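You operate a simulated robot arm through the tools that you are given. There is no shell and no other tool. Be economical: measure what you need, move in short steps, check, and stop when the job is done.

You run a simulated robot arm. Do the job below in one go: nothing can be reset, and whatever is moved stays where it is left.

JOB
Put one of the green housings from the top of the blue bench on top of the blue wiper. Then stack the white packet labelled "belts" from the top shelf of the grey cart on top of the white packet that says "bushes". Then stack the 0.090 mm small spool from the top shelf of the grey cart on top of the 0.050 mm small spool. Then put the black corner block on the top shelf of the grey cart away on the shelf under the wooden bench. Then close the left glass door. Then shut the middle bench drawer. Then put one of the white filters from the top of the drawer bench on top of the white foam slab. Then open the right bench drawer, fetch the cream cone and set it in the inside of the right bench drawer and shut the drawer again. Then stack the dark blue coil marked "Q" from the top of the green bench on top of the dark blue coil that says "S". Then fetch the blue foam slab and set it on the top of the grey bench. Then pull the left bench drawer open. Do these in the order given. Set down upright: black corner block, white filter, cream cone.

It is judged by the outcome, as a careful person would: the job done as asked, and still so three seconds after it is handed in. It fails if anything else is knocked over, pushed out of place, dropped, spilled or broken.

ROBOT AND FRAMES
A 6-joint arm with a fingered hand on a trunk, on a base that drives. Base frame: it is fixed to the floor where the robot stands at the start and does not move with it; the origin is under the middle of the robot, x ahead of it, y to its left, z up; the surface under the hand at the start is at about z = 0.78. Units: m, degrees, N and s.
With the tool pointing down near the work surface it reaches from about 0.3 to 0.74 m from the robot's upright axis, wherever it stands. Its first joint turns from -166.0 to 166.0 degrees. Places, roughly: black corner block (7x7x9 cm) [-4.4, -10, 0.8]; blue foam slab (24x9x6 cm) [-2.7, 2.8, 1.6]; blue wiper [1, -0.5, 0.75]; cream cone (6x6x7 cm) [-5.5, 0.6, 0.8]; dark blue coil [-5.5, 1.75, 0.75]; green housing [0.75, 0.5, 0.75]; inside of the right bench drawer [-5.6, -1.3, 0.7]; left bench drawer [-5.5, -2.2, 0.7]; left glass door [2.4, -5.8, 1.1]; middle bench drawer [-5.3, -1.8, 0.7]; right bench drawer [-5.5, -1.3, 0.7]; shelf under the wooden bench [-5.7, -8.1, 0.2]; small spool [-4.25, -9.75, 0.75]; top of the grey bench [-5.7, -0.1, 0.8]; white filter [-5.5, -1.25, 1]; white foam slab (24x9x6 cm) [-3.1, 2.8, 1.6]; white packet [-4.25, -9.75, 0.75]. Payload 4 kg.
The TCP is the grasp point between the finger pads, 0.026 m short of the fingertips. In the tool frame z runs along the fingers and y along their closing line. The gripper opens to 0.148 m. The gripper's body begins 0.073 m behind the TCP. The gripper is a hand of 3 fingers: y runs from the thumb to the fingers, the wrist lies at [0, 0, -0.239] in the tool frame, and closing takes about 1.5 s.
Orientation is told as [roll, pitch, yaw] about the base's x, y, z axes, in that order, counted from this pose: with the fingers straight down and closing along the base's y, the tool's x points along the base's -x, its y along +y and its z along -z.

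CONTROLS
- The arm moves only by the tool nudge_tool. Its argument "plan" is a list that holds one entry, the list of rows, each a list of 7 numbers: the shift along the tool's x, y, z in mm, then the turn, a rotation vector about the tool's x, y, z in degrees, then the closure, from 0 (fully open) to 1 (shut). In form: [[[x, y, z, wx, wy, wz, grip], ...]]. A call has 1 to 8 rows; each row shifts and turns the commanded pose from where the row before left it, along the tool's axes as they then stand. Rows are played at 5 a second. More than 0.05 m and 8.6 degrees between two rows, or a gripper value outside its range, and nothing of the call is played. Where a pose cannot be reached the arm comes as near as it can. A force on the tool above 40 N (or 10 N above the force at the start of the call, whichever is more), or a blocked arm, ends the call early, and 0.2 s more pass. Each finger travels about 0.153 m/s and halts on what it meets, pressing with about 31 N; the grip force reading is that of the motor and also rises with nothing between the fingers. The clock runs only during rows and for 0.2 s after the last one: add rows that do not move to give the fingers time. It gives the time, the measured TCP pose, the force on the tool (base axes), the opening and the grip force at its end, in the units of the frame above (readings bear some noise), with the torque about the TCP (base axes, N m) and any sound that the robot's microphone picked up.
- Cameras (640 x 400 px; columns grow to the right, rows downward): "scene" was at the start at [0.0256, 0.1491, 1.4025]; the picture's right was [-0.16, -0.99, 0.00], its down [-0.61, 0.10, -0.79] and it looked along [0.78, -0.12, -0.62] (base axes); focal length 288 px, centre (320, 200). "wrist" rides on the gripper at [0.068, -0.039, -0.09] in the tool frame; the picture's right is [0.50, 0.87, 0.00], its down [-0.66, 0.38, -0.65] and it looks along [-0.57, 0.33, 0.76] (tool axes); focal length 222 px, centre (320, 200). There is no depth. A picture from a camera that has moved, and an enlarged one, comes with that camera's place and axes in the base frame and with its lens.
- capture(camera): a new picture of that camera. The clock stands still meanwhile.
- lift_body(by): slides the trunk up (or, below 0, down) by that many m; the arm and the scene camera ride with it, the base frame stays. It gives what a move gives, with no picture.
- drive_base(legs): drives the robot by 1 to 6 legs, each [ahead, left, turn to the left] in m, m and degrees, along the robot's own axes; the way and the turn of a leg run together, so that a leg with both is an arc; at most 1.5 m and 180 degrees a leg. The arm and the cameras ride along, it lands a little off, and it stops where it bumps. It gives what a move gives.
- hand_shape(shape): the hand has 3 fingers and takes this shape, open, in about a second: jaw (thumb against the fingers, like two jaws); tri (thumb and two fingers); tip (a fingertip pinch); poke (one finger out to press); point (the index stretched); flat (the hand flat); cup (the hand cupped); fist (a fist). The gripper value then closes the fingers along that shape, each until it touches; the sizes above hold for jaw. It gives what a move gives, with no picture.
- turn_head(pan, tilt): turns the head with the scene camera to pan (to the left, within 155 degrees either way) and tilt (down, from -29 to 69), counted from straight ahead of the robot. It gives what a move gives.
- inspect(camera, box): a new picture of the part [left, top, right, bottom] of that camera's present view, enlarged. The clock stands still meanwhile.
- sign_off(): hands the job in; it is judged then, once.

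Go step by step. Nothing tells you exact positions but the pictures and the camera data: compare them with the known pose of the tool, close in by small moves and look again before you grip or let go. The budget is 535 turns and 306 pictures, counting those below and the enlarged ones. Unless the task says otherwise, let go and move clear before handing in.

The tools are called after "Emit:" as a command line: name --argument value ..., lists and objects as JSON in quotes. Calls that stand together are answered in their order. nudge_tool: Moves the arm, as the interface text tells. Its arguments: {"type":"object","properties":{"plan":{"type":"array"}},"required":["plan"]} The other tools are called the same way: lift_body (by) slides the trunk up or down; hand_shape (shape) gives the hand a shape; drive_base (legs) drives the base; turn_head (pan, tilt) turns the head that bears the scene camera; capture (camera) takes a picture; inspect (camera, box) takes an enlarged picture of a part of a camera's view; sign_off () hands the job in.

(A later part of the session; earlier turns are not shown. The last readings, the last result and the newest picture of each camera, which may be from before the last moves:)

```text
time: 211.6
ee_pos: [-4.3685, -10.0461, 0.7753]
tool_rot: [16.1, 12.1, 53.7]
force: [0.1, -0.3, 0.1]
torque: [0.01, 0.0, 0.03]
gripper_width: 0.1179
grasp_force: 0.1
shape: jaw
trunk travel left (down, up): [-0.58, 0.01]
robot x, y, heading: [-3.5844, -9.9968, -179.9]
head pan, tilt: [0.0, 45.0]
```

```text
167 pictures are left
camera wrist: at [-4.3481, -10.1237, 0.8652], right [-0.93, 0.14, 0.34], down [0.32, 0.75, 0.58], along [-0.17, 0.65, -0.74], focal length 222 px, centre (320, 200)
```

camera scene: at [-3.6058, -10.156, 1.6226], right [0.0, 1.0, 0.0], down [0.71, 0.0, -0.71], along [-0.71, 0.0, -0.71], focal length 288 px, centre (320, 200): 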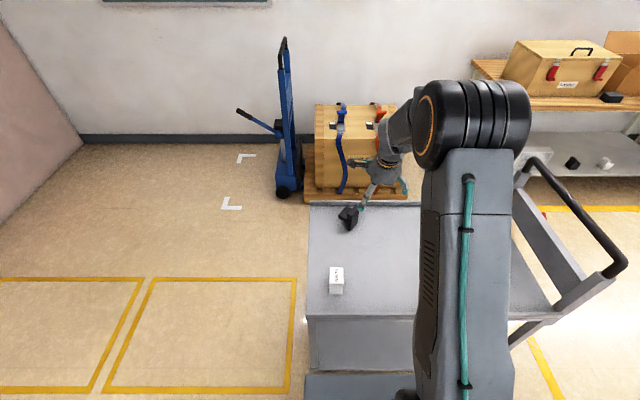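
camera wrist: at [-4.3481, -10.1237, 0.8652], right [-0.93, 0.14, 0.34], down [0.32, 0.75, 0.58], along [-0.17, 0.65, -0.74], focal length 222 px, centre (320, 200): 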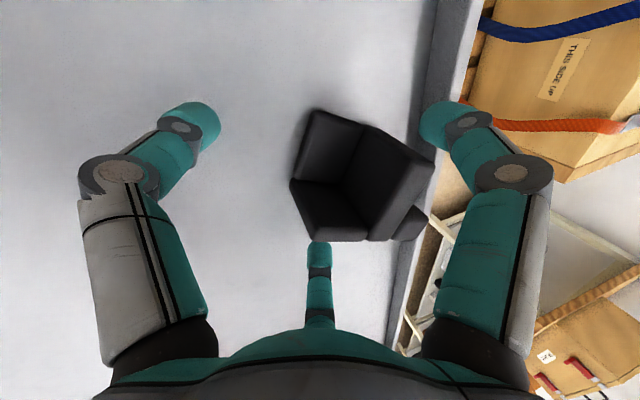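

Emit:
nudge_tool --plan '[[[8.4, 10.7, -37.6, 0, 0, 0, 0.1], [8.4, 10.7, -37.6, 0, 0, 0, 0.1], [8.4, 10.7, -37.6, 0, 0, 0, 0.1], [8.4, 10.7, -37.6, 0, 0, 0, 0.1], [-23, -29, -12, 0, 0, 0, 0.1], [-23, -29, -12, 0, 0, 0, 0.1], [-23, -29, -12, 0, 0, 0, 0.1]]]'

Emit:
capture --camera "wrist"

Emit:
inspect --camera "scene" --box '[330, 180, 390, 230]'

```text
time: 213.2
ee_pos: [-4.2509, -10.0468, 0.9311]
tool_rot: [16.1, 12.1, 53.7]
force: [0.2, -0.8, -0.4]
torque: [0.01, -0.01, -0.01]
gripper_width: 0.133
grasp_force: 0.1
shape: jaw
trunk travel left (down, up): [-0.58, 0.01]
robot x, y, heading: [-3.5856, -9.9933, -179.7]
head pan, tilt: [0.0, 45.0]
```

```text
166 pictures are left
camera wrist: at [-4.2314, -10.1242, 1.021], right [-0.93, 0.14, 0.34], down [0.32, 0.75, 0.58], along [-0.17, 0.65, -0.74], focal length 222 px, centre (320, 200)
```

wrist: 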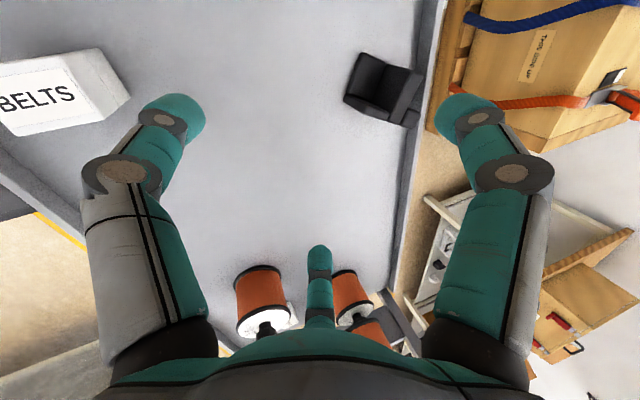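

```text
8.00 times, centred on (360, 205) of scene
camera zoom: at [-3.6055, -10.1561, 1.6225], right [0.0, 1.0, 0.0], down [0.71, 0.0, -0.71], along [-0.71, 0.0, -0.71], focal length 2306 px, centre (0, 160)
```

zoom: 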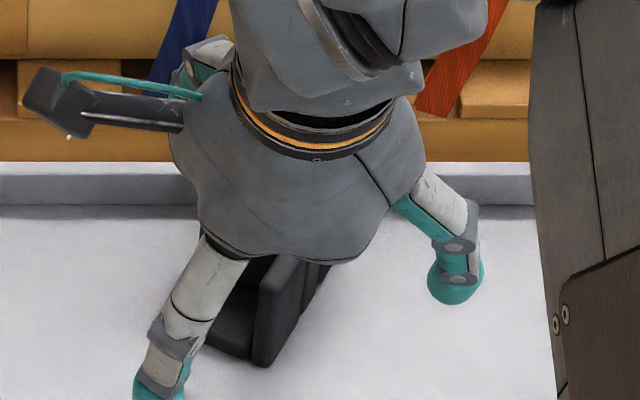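

Emit:
nudge_tool --plan '[[[0, -20, -30, 0, 0, 0, 0.1], [-25, -30, -25, 0, 0, 0, 0.1], [-25, -30, -25, 0, 0, 0, 0.1]]]'

Emit:
inspect --camera "scene" --box '[330, 180, 390, 230]'

Emit:
inspect --camera "wrist" --box '[320, 0, 460, 120]'

```text
time: 214.0
ee_pos: [-4.1353, -10.0569, 0.9719]
tool_rot: [16.0, 12.1, 53.8]
force: [0.6, -1.2, -0.1]
torque: [0.04, 0.01, -0.01]
gripper_width: 0.1331
grasp_force: 0.1
shape: jaw
trunk travel left (down, up): [-0.58, 0.01]
robot x, y, heading: [-3.5838, -9.9993, -180.2]
head pan, tilt: [0.0, 45.0]
```

```text
8.00 times, centred on (360, 205) of scene
camera zoom: at [-3.6055, -10.156, 1.6225], right [0.0, 1.0, 0.0], down [0.71, 0.0, -0.71], along [-0.71, 0.0, -0.71], focal length 2306 px, centre (0, 160)
```

zoom: 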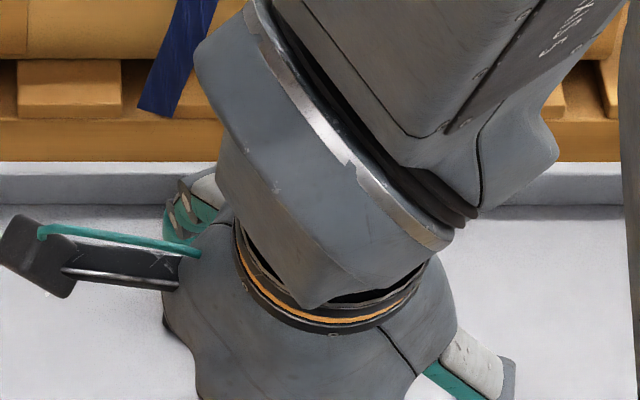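

```text
3.33 times, centred on (390, 60) of wrist
camera zoom: at [-4.1151, -10.1343, 1.0631], right [-0.93, 0.14, 0.34], down [0.32, 0.75, 0.58], along [-0.17, 0.65, -0.74], focal length 740 px, centre (87, 667)
```

zoom: 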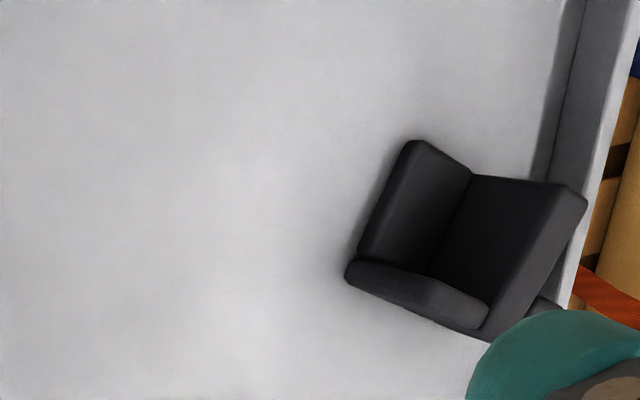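

Emit:
nudge_tool --plan '[[[-30, 26, -6, 0, 0, 0, 0.1], [-30, 26, -6, 0, 0, 0, 0.1], [-30, 26, -6, 0, 0, 0, 0.1], [-30, 26, -6, 0, 0, 0, 0.1], [-30, 26, -6, 0, 0, 0, 0.1], [-30, 26, -6, 0, 0, 0, 0.1]]]'

Emit:
inspect --camera "scene" --box '[320, 180, 400, 235]'

Emit:
inspect --camera "wrist" --box '[380, 0, 640, 200]'

```text
time: 215.4
ee_pos: [-4.1342, -9.8187, 1.011]
tool_rot: [16.0, 12.1, 53.7]
force: [0.0, 0.3, 0.3]
torque: [-0.01, -0.01, -0.03]
gripper_width: 0.1328
grasp_force: 0.0
shape: jaw
trunk travel left (down, up): [-0.58, 0.01]
robot x, y, heading: [-3.5884, -9.9951, -179.7]
head pan, tilt: [0.0, 45.0]
```

```text
7.27 times, centred on (360, 208) of scene
camera zoom: at [-3.6057, -10.1558, 1.6226], right [0.0, 1.0, 0.0], down [0.71, 0.0, -0.71], along [-0.71, 0.0, -0.71], focal length 2096 px, centre (29, 146)
```

zoom: 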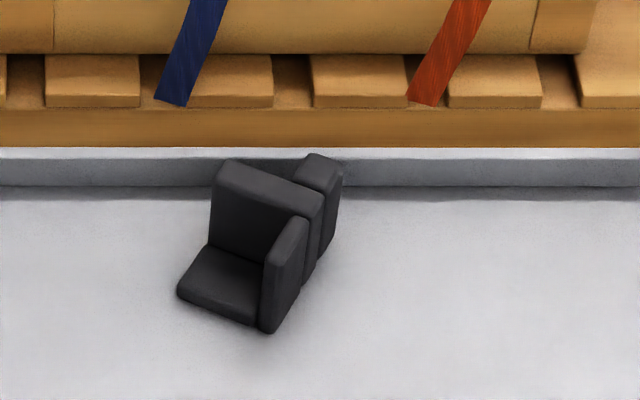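

```text
2.00 times, centred on (510, 100) of wrist
camera zoom: at [-4.1144, -9.8957, 1.1016], right [-0.93, 0.14, 0.34], down [0.32, 0.75, 0.58], along [-0.17, 0.65, -0.74], focal length 444 px, centre (-60, 400)
```

zoom: 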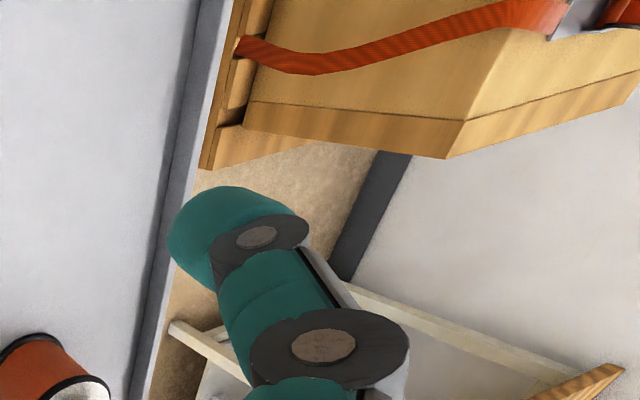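

The block has tipped: its underside now faces me. I'll re-grasp it from the south side with a vertical tool (thumb on its left edge, fingers on its long wall) so that a 90° forward tilt sets it upright. First untilt and drive round.

Emit:
nudge_tool --plan '[[[0, 0, 0, 5.25, -4.11, 0, 0.1], [0, 0, 0, 5.25, -4.11, 0, 0.1], [0, 0, 0, 5.25, -4.11, 0, 0.1], [0, 0, 0, 0, 0, 0, 0.1]]]'

Emit:
drive_base --legs '[[-0.4, 0, 0], [0, 0.75, 0], [0, 0, -90]]'

Emit:
turn_head --pan 40 --tilt 35

Emit:
capture --camera "scene"

```text
time: 216.4
ee_pos: [-4.1341, -9.8187, 1.0111]
tool_rot: [0.1, -0.1, 51.9]
force: [0.6, -0.5, 0.8]
torque: [0.0, -0.01, 0.01]
gripper_width: 0.1331
grasp_force: 0.1
shape: jaw
trunk travel left (down, up): [-0.58, 0.01]
robot x, y, heading: [-3.5849, -9.9959, -179.8]
head pan, tilt: [0.0, 45.0]
```

```text
time: 226.3
ee_pos: [-3.0072, -10.1904, 1.0125]
tool_rot: [0.1, -0.1, -38.0]
force: [0.4, 0.2, -1.0]
torque: [0.0, -0.04, 0.0]
gripper_width: 0.1328
grasp_force: 0.0
shape: jaw
trunk travel left (down, up): [-0.58, 0.01]
robot x, y, heading: [-3.1871, -10.7418, 90.0]
head pan, tilt: [0.0, 45.0]
```

```text
time: 227.4
ee_pos: [-3.0079, -10.1895, 1.011]
tool_rot: [0.1, 0.0, -38.0]
force: [-0.1, 0.2, 0.9]
torque: [-0.01, 0.03, 0.02]
gripper_width: 0.1333
grasp_force: 0.0
shape: jaw
trunk travel left (down, up): [-0.58, 0.01]
robot x, y, heading: [-3.1864, -10.7396, 90.3]
head pan, tilt: [40.0, 35.0]
```

```text
160 pictures are left
camera scene: at [-3.4017, -10.7313, 1.6374], right [0.76, 0.64, 0.0], down [0.37, -0.44, -0.82], along [-0.53, 0.63, -0.57], focal length 288 px, centre (320, 200)
```

scene: 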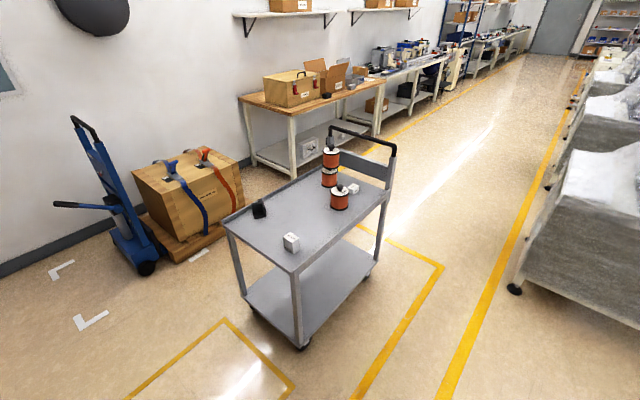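

Emit:
drive_base --legs '[[0, 1.12, 0], [0.1, 0, 0]]'

Emit:
turn_head --pan 5 --tilt 50

Emit:
capture --camera "scene"

Emit:
capture --camera "wrist"

```text
time: 233.9
ee_pos: [-4.1319, -10.0933, 1.0108]
tool_rot: [0.0, -0.2, -37.9]
force: [0.1, 0.4, 0.7]
torque: [0.0, -0.02, 0.02]
gripper_width: 0.133
grasp_force: 0.1
shape: jaw
trunk travel left (down, up): [-0.58, 0.01]
robot x, y, heading: [-4.3084, -10.6427, 89.9]
head pan, tilt: [40.0, 35.0]
```

```text
time: 234.9
ee_pos: [-4.1327, -10.094, 1.0109]
tool_rot: [0.1, 0.0, -37.9]
force: [-0.3, 0.9, 0.2]
torque: [-0.02, 0.0, -0.03]
gripper_width: 0.133
grasp_force: 0.1
shape: jaw
trunk travel left (down, up): [-0.58, 0.01]
robot x, y, heading: [-4.3075, -10.6438, 90.2]
head pan, tilt: [5.0, 50.0]
```

```text
159 pictures are left
camera scene: at [-4.4758, -10.6263, 1.6157], right [1.0, 0.09, 0.0], down [0.07, -0.76, -0.64], along [-0.06, 0.64, -0.77], focal length 288 px, centre (320, 200)
```

scene: 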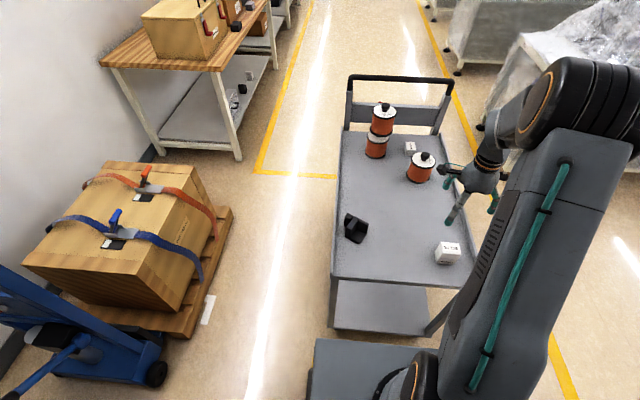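

```text
158 pictures are left
camera wrist: at [-4.2103, -10.0826, 1.1033], right [0.14, 0.99, 0.0], down [0.75, -0.1, 0.66], along [0.65, -0.09, -0.76], focal length 222 px, centre (320, 200)
```

wrist: 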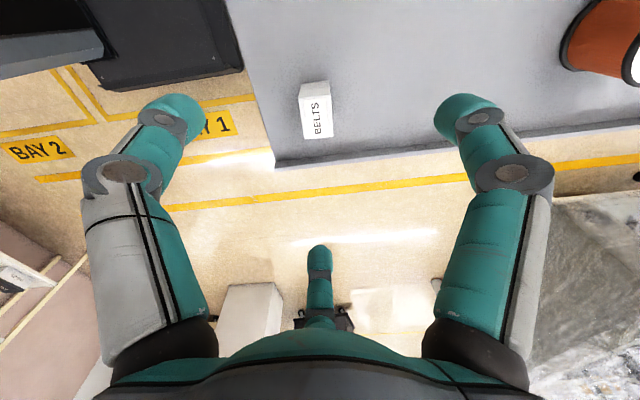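

Emit:
inspect --camera "scene" --box '[325, 200, 385, 250]'

```text
8.00 times, centred on (355, 225) of scene
camera zoom: at [-4.4758, -10.6263, 1.6157], right [1.0, 0.09, 0.0], down [0.07, -0.76, -0.64], along [-0.06, 0.64, -0.77], focal length 2306 px, centre (40, 0)
```

zoom: 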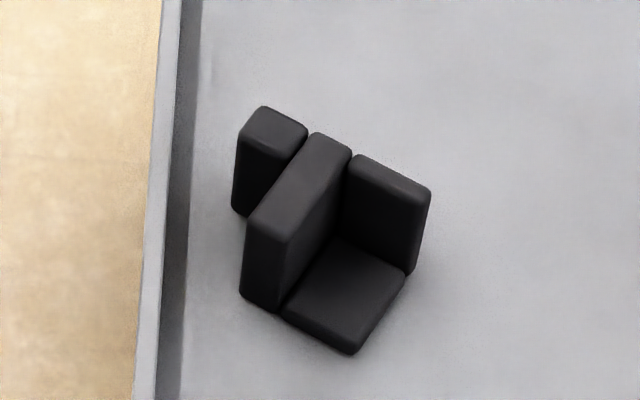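

This view makes the block clear: plate A upright, rail behind, legs B and C in front. I'll grip plate A from above with the thumb in the front cavity, so a 90° forward tilt later rights it. Rotating the tool.

Emit:
nudge_tool --plan '[[[0, 0, 0, 0, 0, -8.2, 0.1], [0, 0, 0, 0, 0, -8.2, 0.1], [0, 0, 0, 0, 0, -8.2, 0.1], [0, 0, 0, 0, 0, -8.2, 0.1], [0, 0, 0, 0, 0, -8.2, 0.1], [0, 0, 0, 0, 0, -8.2, 0.1], [0, 0, 0, 0, 0, -8.2, 0.1], [0, 0, 0, 0, 0, -8.2, 0.1]]]'

Emit:
nudge_tool --plan '[[[0, 0, 0, 0, 0, -8.2, 0.1], [0, 0, 0, 0, 0, -8.2, 0.1], [0, 0, 0, 0, 0, -8.2, 0.1], [0, 0, 0, 0, 0, -8.2, 0.1], [0, 0, 0, 0, 0, 0, 0.1]]]'

```text
time: 236.7
ee_pos: [-4.1327, -10.095, 1.011]
tool_rot: [-0.1, -0.1, 27.9]
force: [-0.7, -0.7, -0.7]
torque: [-0.01, 0.0, 0.05]
gripper_width: 0.1329
grasp_force: 0.1
shape: jaw
trunk travel left (down, up): [-0.58, 0.01]
robot x, y, heading: [-4.3103, -10.6437, 90.3]
head pan, tilt: [5.0, 50.0]
```

```text
time: 237.9
ee_pos: [-4.1323, -10.0936, 1.0112]
tool_rot: [-0.1, 0.0, 60.6]
force: [-0.1, 0.0, 0.5]
torque: [0.02, 0.0, 0.02]
gripper_width: 0.133
grasp_force: 0.0
shape: jaw
trunk travel left (down, up): [-0.58, 0.01]
robot x, y, heading: [-4.3028, -10.6466, 90.4]
head pan, tilt: [5.0, 50.0]
```

Emit:
nudge_tool --plan '[[[13, 39.6, 8, 0, 0, 0, 0.1], [13, 39.6, 8, 0, 0, 0, 0.1], [13, 39.6, 8, 0, 0, 0, 0.1], [13, 39.6, 8, 0, 0, 0, 0.1], [13, 39.6, 8, 0, 0, 0, 0.1], [13, 39.6, 20, 0, 0, 0, 0.1], [13, 39.6, 20, 0, 0, 0, 0.1], [0, 0, 0, 0, 0, 0, 0.1]]]'

Emit:
capture --camera "wrist"

Emit:
inspect --camera "scene" --box '[310, 150, 410, 250]'

```text
time: 239.7
ee_pos: [-4.4205, -10.0369, 0.9289]
tool_rot: [-0.1, 0.0, 60.5]
force: [-0.1, -0.2, 0.6]
torque: [0.01, -0.01, 0.0]
gripper_width: 0.1331
grasp_force: 0.1
shape: jaw
trunk travel left (down, up): [-0.58, 0.01]
robot x, y, heading: [-4.3105, -10.6461, 90.0]
head pan, tilt: [5.0, 50.0]
```

```text
156 pictures are left
camera wrist: at [-4.4194, -10.1141, 1.0224], right [-1.0, -0.01, 0.0], down [-0.01, 0.76, 0.65], along [0.0, 0.65, -0.76], focal length 222 px, centre (320, 200)
```

wrist: 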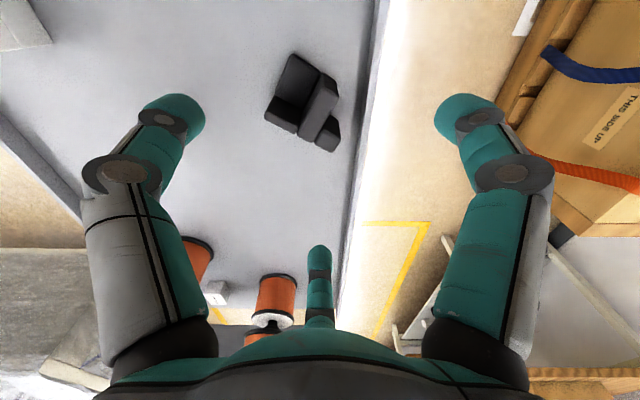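

```text
4.00 times, centred on (360, 200) of scene
camera zoom: at [-4.4761, -10.6262, 1.6156], right [1.0, 0.09, 0.0], down [0.07, -0.76, -0.64], along [-0.06, 0.64, -0.77], focal length 1153 px, centre (160, 200)
```

zoom: 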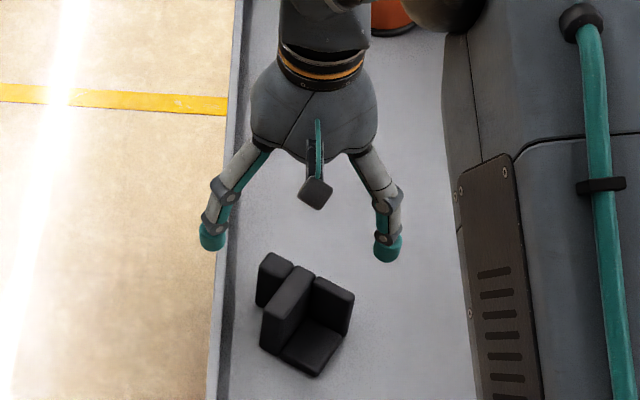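

Emit:
inspect --camera "wrist" --box '[250, 40, 370, 170]'

```text
3.08 times, centred on (310, 105) of wrist
camera zoom: at [-4.4194, -10.1141, 1.0224], right [-1.0, -0.01, 0.0], down [-0.01, 0.76, 0.65], along [0.0, 0.65, -0.76], focal length 684 px, centre (351, 492)
```

zoom: 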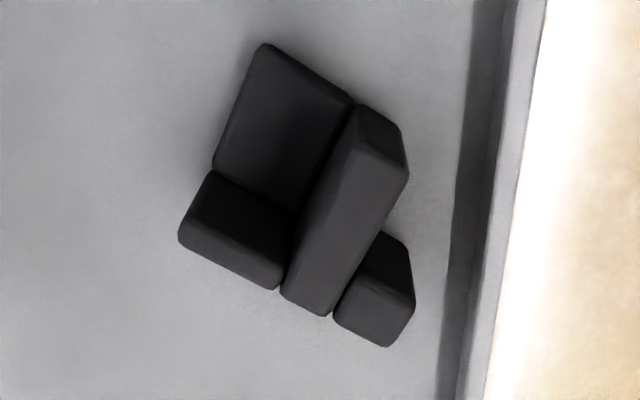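

Plate A is centred under the hand. Descending to TCP 0.786 with a moderate opening.

Emit:
nudge_tool --plan '[[[-1.5, -2.6, 40, 0, 0, 0, 0.2], [0, 0, 35, 0, 0, 0, 0.2], [0, 0, 25, 0, 0, 0, 0.2], [0, 0, 0, 0, 0, 0, 0.2]]]'

Emit:
capture --camera "wrist"

Emit:
inspect --camera "scene" --box '[320, 180, 390, 250]'

```text
time: 240.7
ee_pos: [-4.4149, -10.0359, 0.8297]
tool_rot: [0.0, 0.0, 60.5]
force: [0.3, 0.6, 0.1]
torque: [-0.01, -0.05, -0.01]
gripper_width: 0.1187
grasp_force: 0.0
shape: jaw
trunk travel left (down, up): [-0.58, 0.01]
robot x, y, heading: [-4.3116, -10.6455, 90.0]
head pan, tilt: [5.0, 50.0]
```

```text
153 pictures are left
camera wrist: at [-4.4149, -10.1135, 0.9222], right [-1.0, -0.01, 0.0], down [-0.01, 0.76, 0.65], along [0.0, 0.65, -0.76], focal length 222 px, centre (320, 200)
```

wrist: 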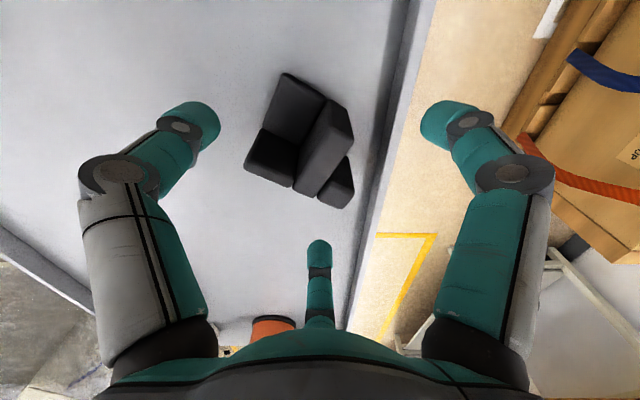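

```text
5.71 times, centred on (355, 215) of scene
camera zoom: at [-4.4759, -10.6261, 1.6156], right [1.0, 0.09, 0.0], down [0.07, -0.76, -0.64], along [-0.06, 0.64, -0.77], focal length 1647 px, centre (120, 114)
```

zoom: 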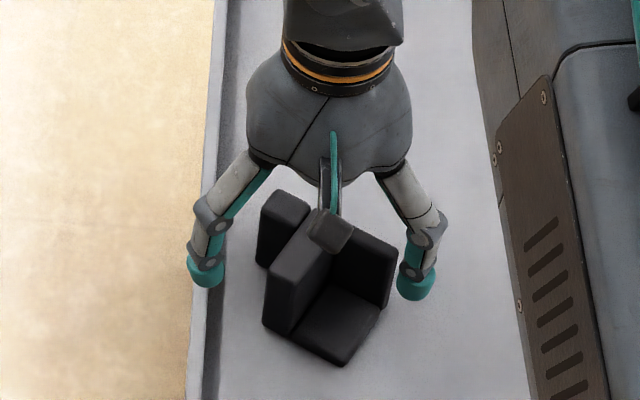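

Emit:
nudge_tool --plan '[[[6, 0, 10, 0, 0, 0, 0.15], [0, 0, 20, 0, 0, 0, 0.15], [0, 0, 14, 0, 0, 0, 0.15], [0, 0, 0, 0, 0, 0, 0.15]]]'

Emit:
inspect --camera "wrist" --box '[200, 70, 440, 250]'

Emit:
inspect --camera "scene" --box '[320, 180, 390, 250]'

```text
time: 241.7
ee_pos: [-4.4168, -10.0418, 0.7868]
tool_rot: [-0.1, 0.0, 60.5]
force: [0.7, 0.4, -0.5]
torque: [0.02, 0.01, -0.03]
gripper_width: 0.1254
grasp_force: 0.0
shape: jaw
trunk travel left (down, up): [-0.58, 0.01]
robot x, y, heading: [-4.3091, -10.6471, 90.2]
head pan, tilt: [5.0, 50.0]
```

```text
2.22 times, centred on (320, 160) of wrist
camera zoom: at [-4.4173, -10.1195, 0.8782], right [-1.0, -0.01, 0.0], down [-0.01, 0.76, 0.65], along [0.0, 0.65, -0.76], focal length 494 px, centre (320, 289)
```

zoom: 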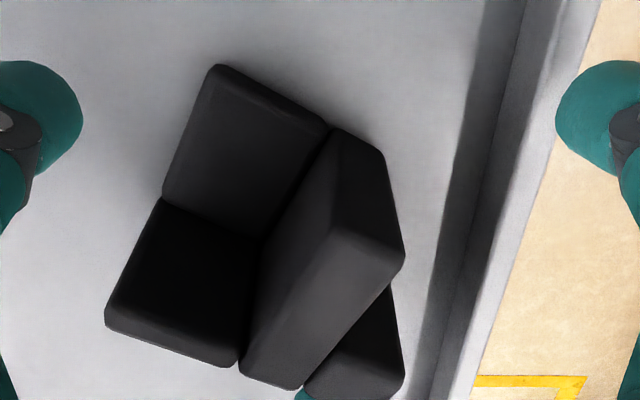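

```text
5.71 times, centred on (355, 215) of scene
camera zoom: at [-4.4758, -10.6263, 1.6156], right [1.0, 0.09, 0.0], down [0.07, -0.76, -0.64], along [-0.06, 0.64, -0.77], focal length 1647 px, centre (120, 114)
```

zoom: 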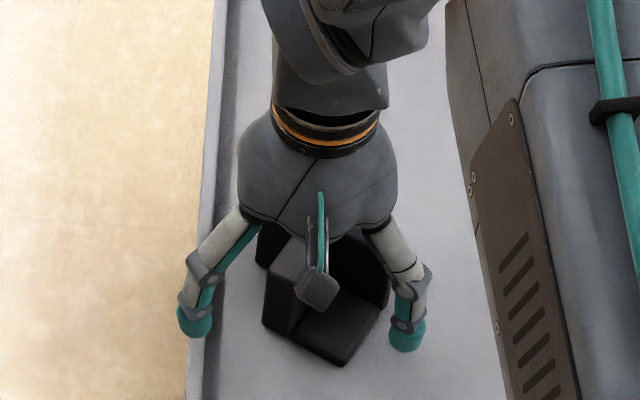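

Emit:
nudge_tool --plan '[[[0, 0, 0, 0, 0, 0, 0], [4.5, 0, 0, 0, 0, 0, 0], [4.5, 0, 0, 0, 0, 0, 0], [0, 0, 0, 0, 0, 0, 0.15], [0, 0, 0, 0, 0, 0, 0.3], [0, 0, 0, 0, 0, 0, 0.3]]]'

Emit:
inspect --camera "wrist" --box '[200, 70, 440, 250]'

```text
time: 243.1
ee_pos: [-4.4221, -10.0496, 0.7859]
tool_rot: [-0.1, 0.1, 60.5]
force: [0.3, 0.2, 0.5]
torque: [0.02, 0.04, -0.03]
gripper_width: 0.1043
grasp_force: 0.1
shape: jaw
trunk travel left (down, up): [-0.58, 0.01]
robot x, y, heading: [-4.3092, -10.6417, 90.1]
head pan, tilt: [5.0, 50.0]
```

```text
2.22 times, centred on (320, 160) of wrist
camera zoom: at [-4.4223, -10.1275, 0.8786], right [-1.0, -0.01, 0.0], down [-0.01, 0.76, 0.65], along [0.0, 0.65, -0.76], focal length 494 px, centre (320, 289)
```

zoom: 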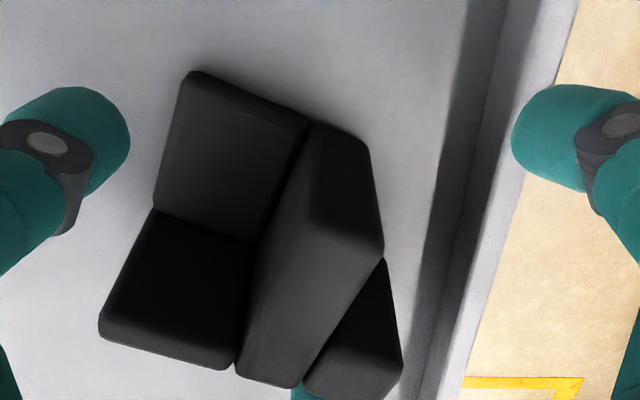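

Emit:
nudge_tool --plan '[[[3, 0, 0, 0, 0, 0, 0.4], [0, 0, 0, 0, 0, 0, 0.5], [0, 0, 0, 0, 0, 0, 0.5]]]'

Emit:
inspect --camera "wrist" --box '[200, 70, 440, 250]'

```text
time: 243.9
ee_pos: [-4.4237, -10.0525, 0.7861]
tool_rot: [0.0, 0.0, 60.5]
force: [0.5, 0.5, 0.3]
torque: [0.02, 0.0, 0.01]
gripper_width: 0.0747
grasp_force: 0.1
shape: jaw
trunk travel left (down, up): [-0.58, 0.01]
robot x, y, heading: [-4.3074, -10.6448, 89.9]
head pan, tilt: [5.0, 50.0]
```

```text
2.22 times, centred on (320, 160) of wrist
camera zoom: at [-4.4239, -10.1303, 0.8784], right [-1.0, -0.01, 0.0], down [-0.01, 0.76, 0.65], along [0.0, 0.65, -0.76], focal length 494 px, centre (320, 289)
```

zoom: 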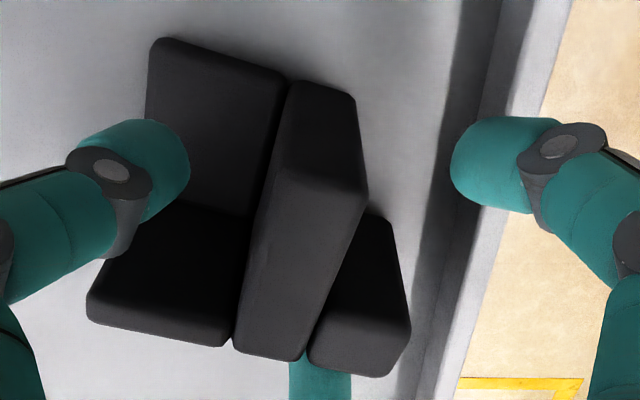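

Emit:
nudge_tool --plan '[[[0, 0, 0, 0, 0, 0, 0.6], [0, 0, 0, 0, 0, 0, 0.65], [0, 0, 0, 0, 0, 0, 0.65]]]'

Emit:
inspect --camera "wrist" --box '[200, 70, 440, 250]'

```text
time: 244.7
ee_pos: [-4.4247, -10.0523, 0.7864]
tool_rot: [-0.1, 0.0, 60.5]
force: [-0.1, 0.6, -0.3]
torque: [0.0, 0.0, 0.01]
gripper_width: 0.0521
grasp_force: 0.0
shape: jaw
trunk travel left (down, up): [-0.58, 0.01]
robot x, y, heading: [-4.31, -10.6443, 90.3]
head pan, tilt: [5.0, 50.0]
```

```text
2.22 times, centred on (320, 160) of wrist
camera zoom: at [-4.4239, -10.1302, 0.8784], right [-1.0, -0.01, 0.0], down [-0.01, 0.76, 0.65], along [0.0, 0.65, -0.76], focal length 494 px, centre (320, 289)
```

zoom: 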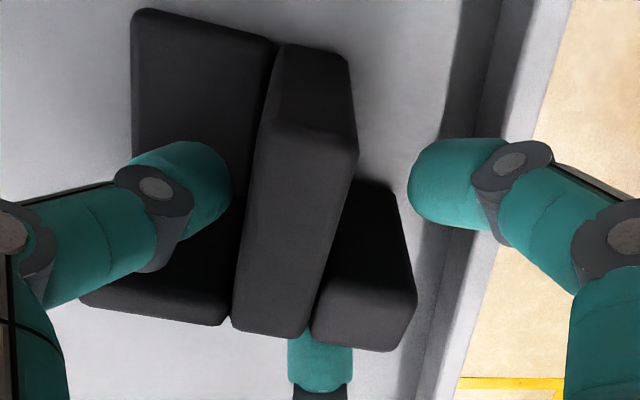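

The block slid and turned; I'll open a little, turn the hand to match and follow it.

Emit:
nudge_tool --plan '[[[0, 0, 0, 0, 0, 0, 0.35], [0, 0, 0, 0, 0, 0, 0.3], [10, -1.3, 0, 0, 0, 0, 0.3], [10, -1.3, 0, 0, 0, -7.4, 0.3], [0, 0, 0, 0, 0, -7.4, 0.3], [0, 0, 0, 0, 0, -7.2, 0.3], [0, 0, 0, 0, 0, 0, 0.3]]]'

Emit:
inspect --camera "wrist" --box '[180, 50, 460, 250]'

```text
time: 246.3
ee_pos: [-4.4311, -10.0703, 0.7866]
tool_rot: [-0.1, 0.0, 82.7]
force: [-0.5, -0.5, -0.2]
torque: [0.03, -0.01, -0.01]
gripper_width: 0.1032
grasp_force: 0.0
shape: jaw
trunk travel left (down, up): [-0.58, 0.01]
robot x, y, heading: [-4.3065, -10.6456, 90.0]
head pan, tilt: [5.0, 50.0]
```

```text
2.00 times, centred on (320, 150) of wrist
camera zoom: at [-4.4024, -10.1424, 0.8788], right [-0.92, -0.38, 0.0], down [-0.29, 0.7, 0.65], along [-0.25, 0.6, -0.76], focal length 444 px, centre (320, 300)
```

zoom: 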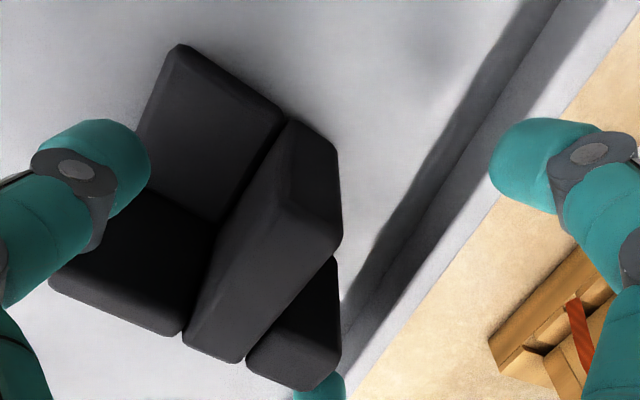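

Emit:
nudge_tool --plan '[[[9, -12, 0, 0, 0, 0, 0.2], [9, -12, 0, 0, 0, 0, 0.2], [0, 0, 0, 0, 0, 0, 0.3], [0, 0, 0, 0, 0, 0, 0.35]]]'

Emit:
inspect --camera "wrist" --box '[180, 50, 460, 250]'

```text
time: 247.3
ee_pos: [-4.4109, -10.0914, 0.7864]
tool_rot: [0.0, 0.0, 82.5]
force: [0.1, 0.1, 0.0]
torque: [0.01, 0.0, 0.02]
gripper_width: 0.0968
grasp_force: 0.1
shape: jaw
trunk travel left (down, up): [-0.58, 0.01]
robot x, y, heading: [-4.3051, -10.6447, 90.2]
head pan, tilt: [5.0, 50.0]
```

```text
2.00 times, centred on (320, 150) of wrist
camera zoom: at [-4.381, -10.1634, 0.8789], right [-0.92, -0.38, 0.0], down [-0.29, 0.7, 0.65], along [-0.25, 0.6, -0.76], focal length 444 px, centre (320, 300)
```

zoom: 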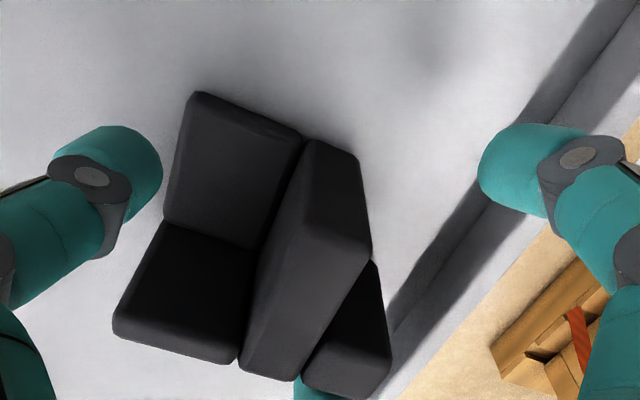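

Emit:
nudge_tool --plan '[[[0, 0, 0, 0, 0, 0, 0.45], [0, 0, 0, 0, 0, 0, 0.55], [0, 0, 0, 0, 0, 0, 0.65], [0, 0, 0, 0, 0, 0, 0.7], [0, 0, 0, 0, 0, 0, 0.7]]]'

Emit:
inspect --camera "wrist" --box '[180, 50, 460, 250]'

```text
time: 248.5
ee_pos: [-4.4103, -10.092, 0.7865]
tool_rot: [-0.1, 0.0, 82.5]
force: [0.2, -0.9, 0.5]
torque: [-0.01, 0.01, 0.03]
gripper_width: 0.0451
grasp_force: 0.0
shape: jaw
trunk travel left (down, up): [-0.58, 0.01]
robot x, y, heading: [-4.3106, -10.6459, 90.4]
head pan, tilt: [5.0, 50.0]
```

```text
2.00 times, centred on (320, 150) of wrist
camera zoom: at [-4.381, -10.1634, 0.8789], right [-0.92, -0.38, 0.0], down [-0.29, 0.7, 0.65], along [-0.25, 0.6, -0.76], focal length 444 px, centre (320, 300)
```

zoom: 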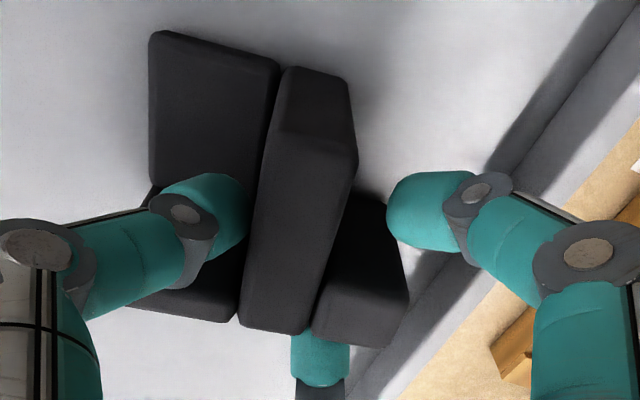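

Emit:
nudge_tool --plan '[[[0, 0, 0, 0, 0, 0, 0.8], [0, 0, 0, 0, 0, 0, 0.9], [0, 0, 0, 0, 0, 0, 1], [0, 0, 0, 0, 0, 0, 1], [0, 0, 0, 0, 0, 0, 1]]]'

Emit:
inspect --camera "wrist" --box '[180, 50, 460, 250]'

```text
time: 249.7
ee_pos: [-4.4103, -10.0912, 0.7878]
tool_rot: [-0.1, 0.0, 82.5]
force: [-0.3, -0.3, 0.2]
torque: [-0.02, 0.03, -0.01]
gripper_width: 0.0299
grasp_force: 31.0
shape: jaw
trunk travel left (down, up): [-0.58, 0.01]
robot x, y, heading: [-4.3076, -10.6433, 90.1]
head pan, tilt: [5.0, 50.0]
```

```text
2.00 times, centred on (320, 150) of wrist
camera zoom: at [-4.381, -10.1634, 0.8789], right [-0.92, -0.38, 0.0], down [-0.29, 0.7, 0.65], along [-0.25, 0.6, -0.76], focal length 444 px, centre (320, 300)
```

zoom: 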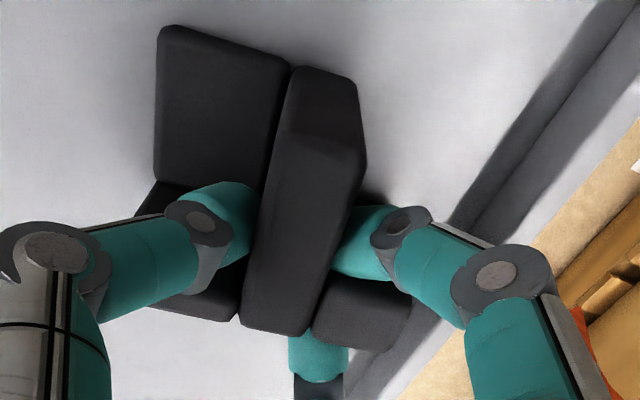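

The hand now pinches plate A firmly. Lift and check.

Emit:
nudge_tool --plan '[[[0, 0, -15, 0, 0, 0, 1], [0, 0, -40, 0, 0, 0, 1], [0, 0, -45, 0, 0, 0, 1], [0, 0, -45, 0, 0, 0, 1], [0, 0, -40, 0, 0, 0, 1], [0, 0, 0, 0, 0, 0, 1]]]'

Emit:
capture --camera "wrist"

Emit:
inspect --camera "scene" --box '[300, 130, 420, 250]'

```text
time: 251.1
ee_pos: [-4.4106, -10.0912, 0.9726]
tool_rot: [-0.1, 0.0, 82.6]
force: [0.1, -0.1, 1.0]
torque: [-0.02, 0.01, 0.01]
gripper_width: 0.0301
grasp_force: 30.8
shape: jaw
trunk travel left (down, up): [-0.58, 0.01]
robot x, y, heading: [-4.3085, -10.6453, 90.2]
head pan, tilt: [5.0, 50.0]
```

```text
142 pictures are left
camera wrist: at [-4.3809, -10.1636, 1.0651], right [-0.92, -0.38, 0.0], down [-0.29, 0.7, 0.65], along [-0.25, 0.6, -0.76], focal length 222 px, centre (320, 200)
```

wrist: 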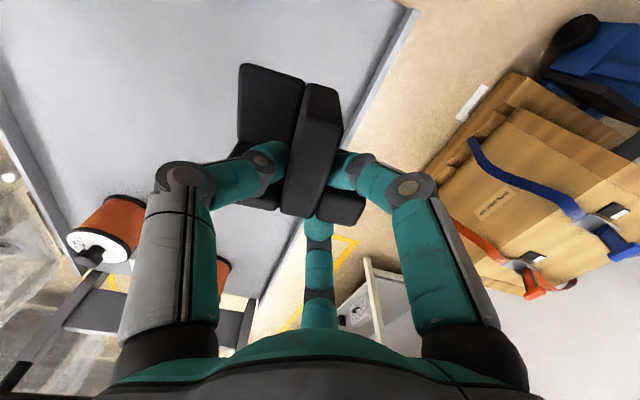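

```text
3.33 times, centred on (360, 190) of scene
camera zoom: at [-4.4758, -10.6264, 1.6156], right [1.0, 0.09, 0.0], down [0.07, -0.76, -0.64], along [-0.06, 0.64, -0.77], focal length 961 px, centre (187, 233)
```

zoom: 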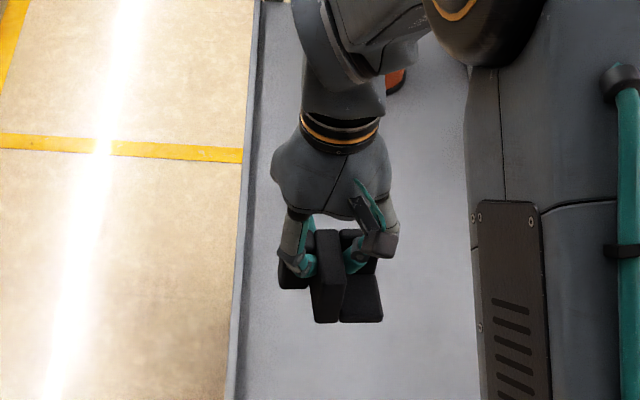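

The block is held well. Drive round the cart's east side to the wooden bench.

Emit:
drive_base --legs '[[-0.15, 0, 0], [0, -1.1, 0], [1.5, 0, 0], [1.5, 0, 0], [0.1, 0, 90]]'

Emit:
turn_head --pan 0 --tilt 30

Emit:
capture --camera "scene"

```text
time: 266.0
ee_pos: [-3.2799, -8.6703, 0.9723]
tool_rot: [-0.2, 0.2, 81.5]
force: [0.2, 1.0, -0.4]
torque: [-0.02, 0.02, -0.01]
gripper_width: 0.0298
grasp_force: 31.0
shape: jaw
trunk travel left (down, up): [-0.58, 0.01]
robot x, y, heading: [-3.1862, -9.2257, 89.1]
head pan, tilt: [5.0, 50.0]
stopped in leg 4: the robot was blocked; the commanded pose is now the measured one
```

```text
time: 266.9
ee_pos: [-3.2791, -8.6706, 0.9713]
tool_rot: [-0.2, 0.1, 81.6]
force: [0.4, 0.0, -0.7]
torque: [-0.01, -0.02, -0.02]
gripper_width: 0.0302
grasp_force: 31.2
shape: jaw
trunk travel left (down, up): [-0.58, 0.01]
robot x, y, heading: [-3.1845, -9.2216, 89.3]
head pan, tilt: [0.0, 30.0]
```

```text
140 pictures are left
camera scene: at [-3.3459, -9.1897, 1.6451], right [1.0, -0.01, 0.0], down [-0.01, -0.5, -0.87], along [0.01, 0.87, -0.5], focal length 288 px, centre (320, 200)
```

scene: 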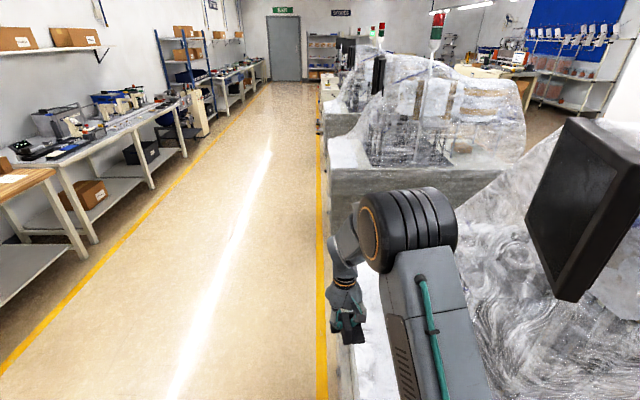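

I brushed the wrapped machine on the right. Move left clear of it, then continue north.

Emit:
drive_base --legs '[[-0.05, 0.1, 0], [0, 0.22, 0], [0.6, 0.15, 0], [0.9, 0.3, 0]]'

Emit:
turn_head --pan 50 --tilt 30

Emit:
capture --camera "scene"

```text
time: 277.0
ee_pos: [-4.0503, -7.2031, 0.9721]
tool_rot: [-0.2, 0.0, 82.2]
force: [-0.3, -0.3, -0.9]
torque: [0.0, -0.01, 0.0]
gripper_width: 0.0296
grasp_force: 30.8
shape: jaw
trunk travel left (down, up): [-0.58, 0.01]
robot x, y, heading: [-3.9497, -7.754, 90.1]
head pan, tilt: [0.0, 30.0]
```

```text
time: 278.2
ee_pos: [-4.0492, -7.2022, 0.9723]
tool_rot: [-0.2, 0.1, 82.1]
force: [0.0, -0.5, 1.3]
torque: [0.02, 0.02, 0.0]
gripper_width: 0.0298
grasp_force: 31.0
shape: jaw
trunk travel left (down, up): [-0.58, 0.01]
robot x, y, heading: [-3.9517, -7.7547, 90.2]
head pan, tilt: [50.0, 30.0]
```

```text
139 pictures are left
camera scene: at [-4.1808, -7.7552, 1.6452], right [0.64, 0.77, 0.0], down [0.38, -0.32, -0.87], along [-0.66, 0.56, -0.5], focal length 288 px, centre (320, 200)
```

scene: 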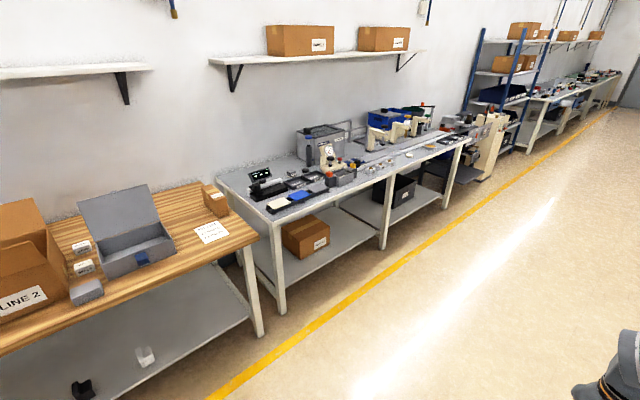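

Emit:
drive_base --legs '[[0, 0, 89.8]]'

Emit:
turn_head --pan 12 --tilt 35

Emit:
capture --camera "scene"

```text
time: 282.4
ee_pos: [-4.505, -7.8499, 0.9718]
tool_rot: [-0.1, 0.1, 171.7]
force: [0.6, 0.3, -0.1]
torque: [-0.01, 0.02, -0.02]
gripper_width: 0.0299
grasp_force: 30.7
shape: jaw
trunk travel left (down, up): [-0.58, 0.01]
robot x, y, heading: [-3.9474, -7.7577, 179.2]
head pan, tilt: [50.0, 30.0]
```

```text
time: 283.4
ee_pos: [-4.5041, -7.8484, 0.9718]
tool_rot: [-0.2, 0.1, 171.6]
force: [0.1, -0.3, 0.2]
torque: [-0.01, 0.02, 0.04]
gripper_width: 0.0297
grasp_force: 31.4
shape: jaw
trunk travel left (down, up): [-0.58, 0.01]
robot x, y, heading: [-3.9509, -7.7546, 179.3]
head pan, tilt: [12.0, 35.0]
```

```text
138 pictures are left
camera scene: at [-3.9784, -7.9331, 1.6374], right [-0.2, 0.98, 0.0], down [0.56, 0.11, -0.82], along [-0.8, -0.16, -0.57], focal length 288 px, centre (320, 200)
```

scene: 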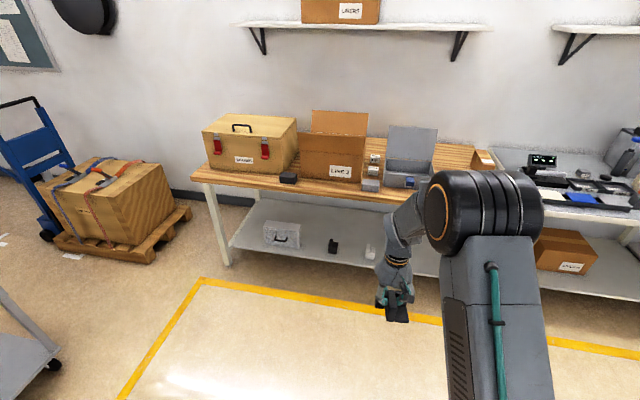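

Now turn the tool so the block's underside faces me.

Emit:
nudge_tool --plan '[[[0, 0, 0, 0, 0, 8.5, 1], [0, 0, 0, 0, 0, 8.5, 1], [0, 0, 0, 0, 0, 8.5, 1], [0, 0, 0, 0, 0, 8.5, 1], [0, 0, 0, 0, 0, 8.5, 1], [0, 0, 0, 0, 0, 8.5, 1], [0, 0, 0, 0, 0, 8.5, 1], [0, 0, 0, 0, 0, 8.5, 1]]]'

Emit:
nudge_tool --plan '[[[0, 0, 0, 0, 0, 8.5, 1], [0, 0, 0, 0, 0, 8.5, 1], [0, 0, 0, 0, 0, 8.5, 1], [0, 0, 0, 0, 0, 8.5, 1], [0, 0, 0, 0, 0, 0, 1]]]'

Emit:
capture --camera "wrist"

Emit:
inspect --camera "scene" --box '[340, 240, 440, 340]'

```text
time: 285.2
ee_pos: [-4.5056, -7.8491, 0.971]
tool_rot: [-0.1, 0.0, 103.5]
force: [-0.8, -0.9, -0.6]
torque: [0.05, 0.0, 0.02]
gripper_width: 0.0297
grasp_force: 31.0
shape: jaw
trunk travel left (down, up): [-0.58, 0.01]
robot x, y, heading: [-3.9536, -7.749, 179.4]
head pan, tilt: [12.0, 35.0]
```

```text
time: 286.4
ee_pos: [-4.5045, -7.8499, 0.9704]
tool_rot: [0.0, -0.2, 69.7]
force: [0.2, -1.1, -0.1]
torque: [0.0, -0.01, 0.01]
gripper_width: 0.03
grasp_force: 31.1
shape: jaw
trunk travel left (down, up): [-0.58, 0.01]
robot x, y, heading: [-3.9497, -7.7537, 179.4]
head pan, tilt: [12.0, 35.0]
```

```text
137 pictures are left
camera wrist: at [-4.4915, -7.9259, 1.0635], right [-0.99, -0.17, 0.0], down [-0.13, 0.74, 0.66], along [-0.11, 0.65, -0.76], focal length 222 px, centre (320, 200)
```

wrist: 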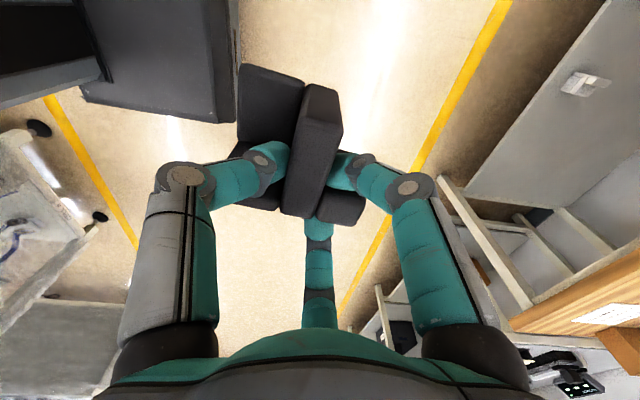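

```text
4.00 times, centred on (390, 290) of scene
camera zoom: at [-3.9784, -7.933, 1.6374], right [-0.2, 0.98, 0.0], down [0.56, 0.11, -0.82], along [-0.8, -0.16, -0.57], focal length 1153 px, centre (40, -160)
```

zoom: 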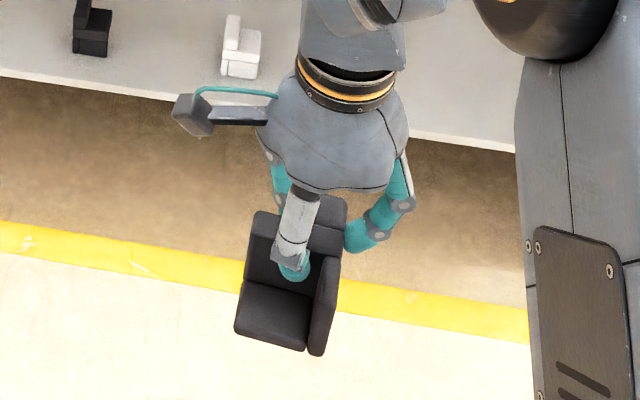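

Now tilt the tool forward in steps (48° first) and check.

Emit:
nudge_tool --plan '[[[-7, -19, 0, -7.5, 2.78, 0, 1], [-7, 19, 0, -7.5, 2.78, 0, 1], [7, 19, 0, -7.5, 2.78, 0, 1], [7, 19, 0, -7.5, 2.78, 0, 1], [7, 19, 0, -7.5, 2.78, 0, 1], [7, 19, 0, -7.5, 2.78, 0, 1], [0, 0, 0, 0, 0, 0, 1]]]'

Emit:
capture --camera "scene"

```text
time: 288.1
ee_pos: [-4.5357, -7.8183, 0.9863]
tool_rot: [32.0, 6.8, 70.9]
force: [-0.9, 0.9, 0.0]
torque: [0.0, -0.01, 0.06]
gripper_width: 0.0299
grasp_force: 30.7
shape: jaw
out of reach, approached as far as the arm can: row 3, 4, 5, 6
trunk travel left (down, up): [-0.58, 0.01]
robot x, y, heading: [-3.9524, -7.7535, 179.5]
head pan, tilt: [12.0, 35.0]
```

```text
135 pictures are left
camera scene: at [-3.9783, -7.933, 1.6374], right [-0.2, 0.98, 0.0], down [0.56, 0.11, -0.82], along [-0.8, -0.16, -0.57], focal length 288 px, centre (320, 200)
```

scene: 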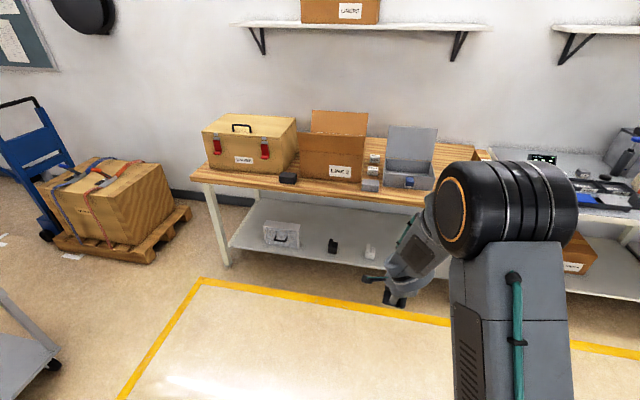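

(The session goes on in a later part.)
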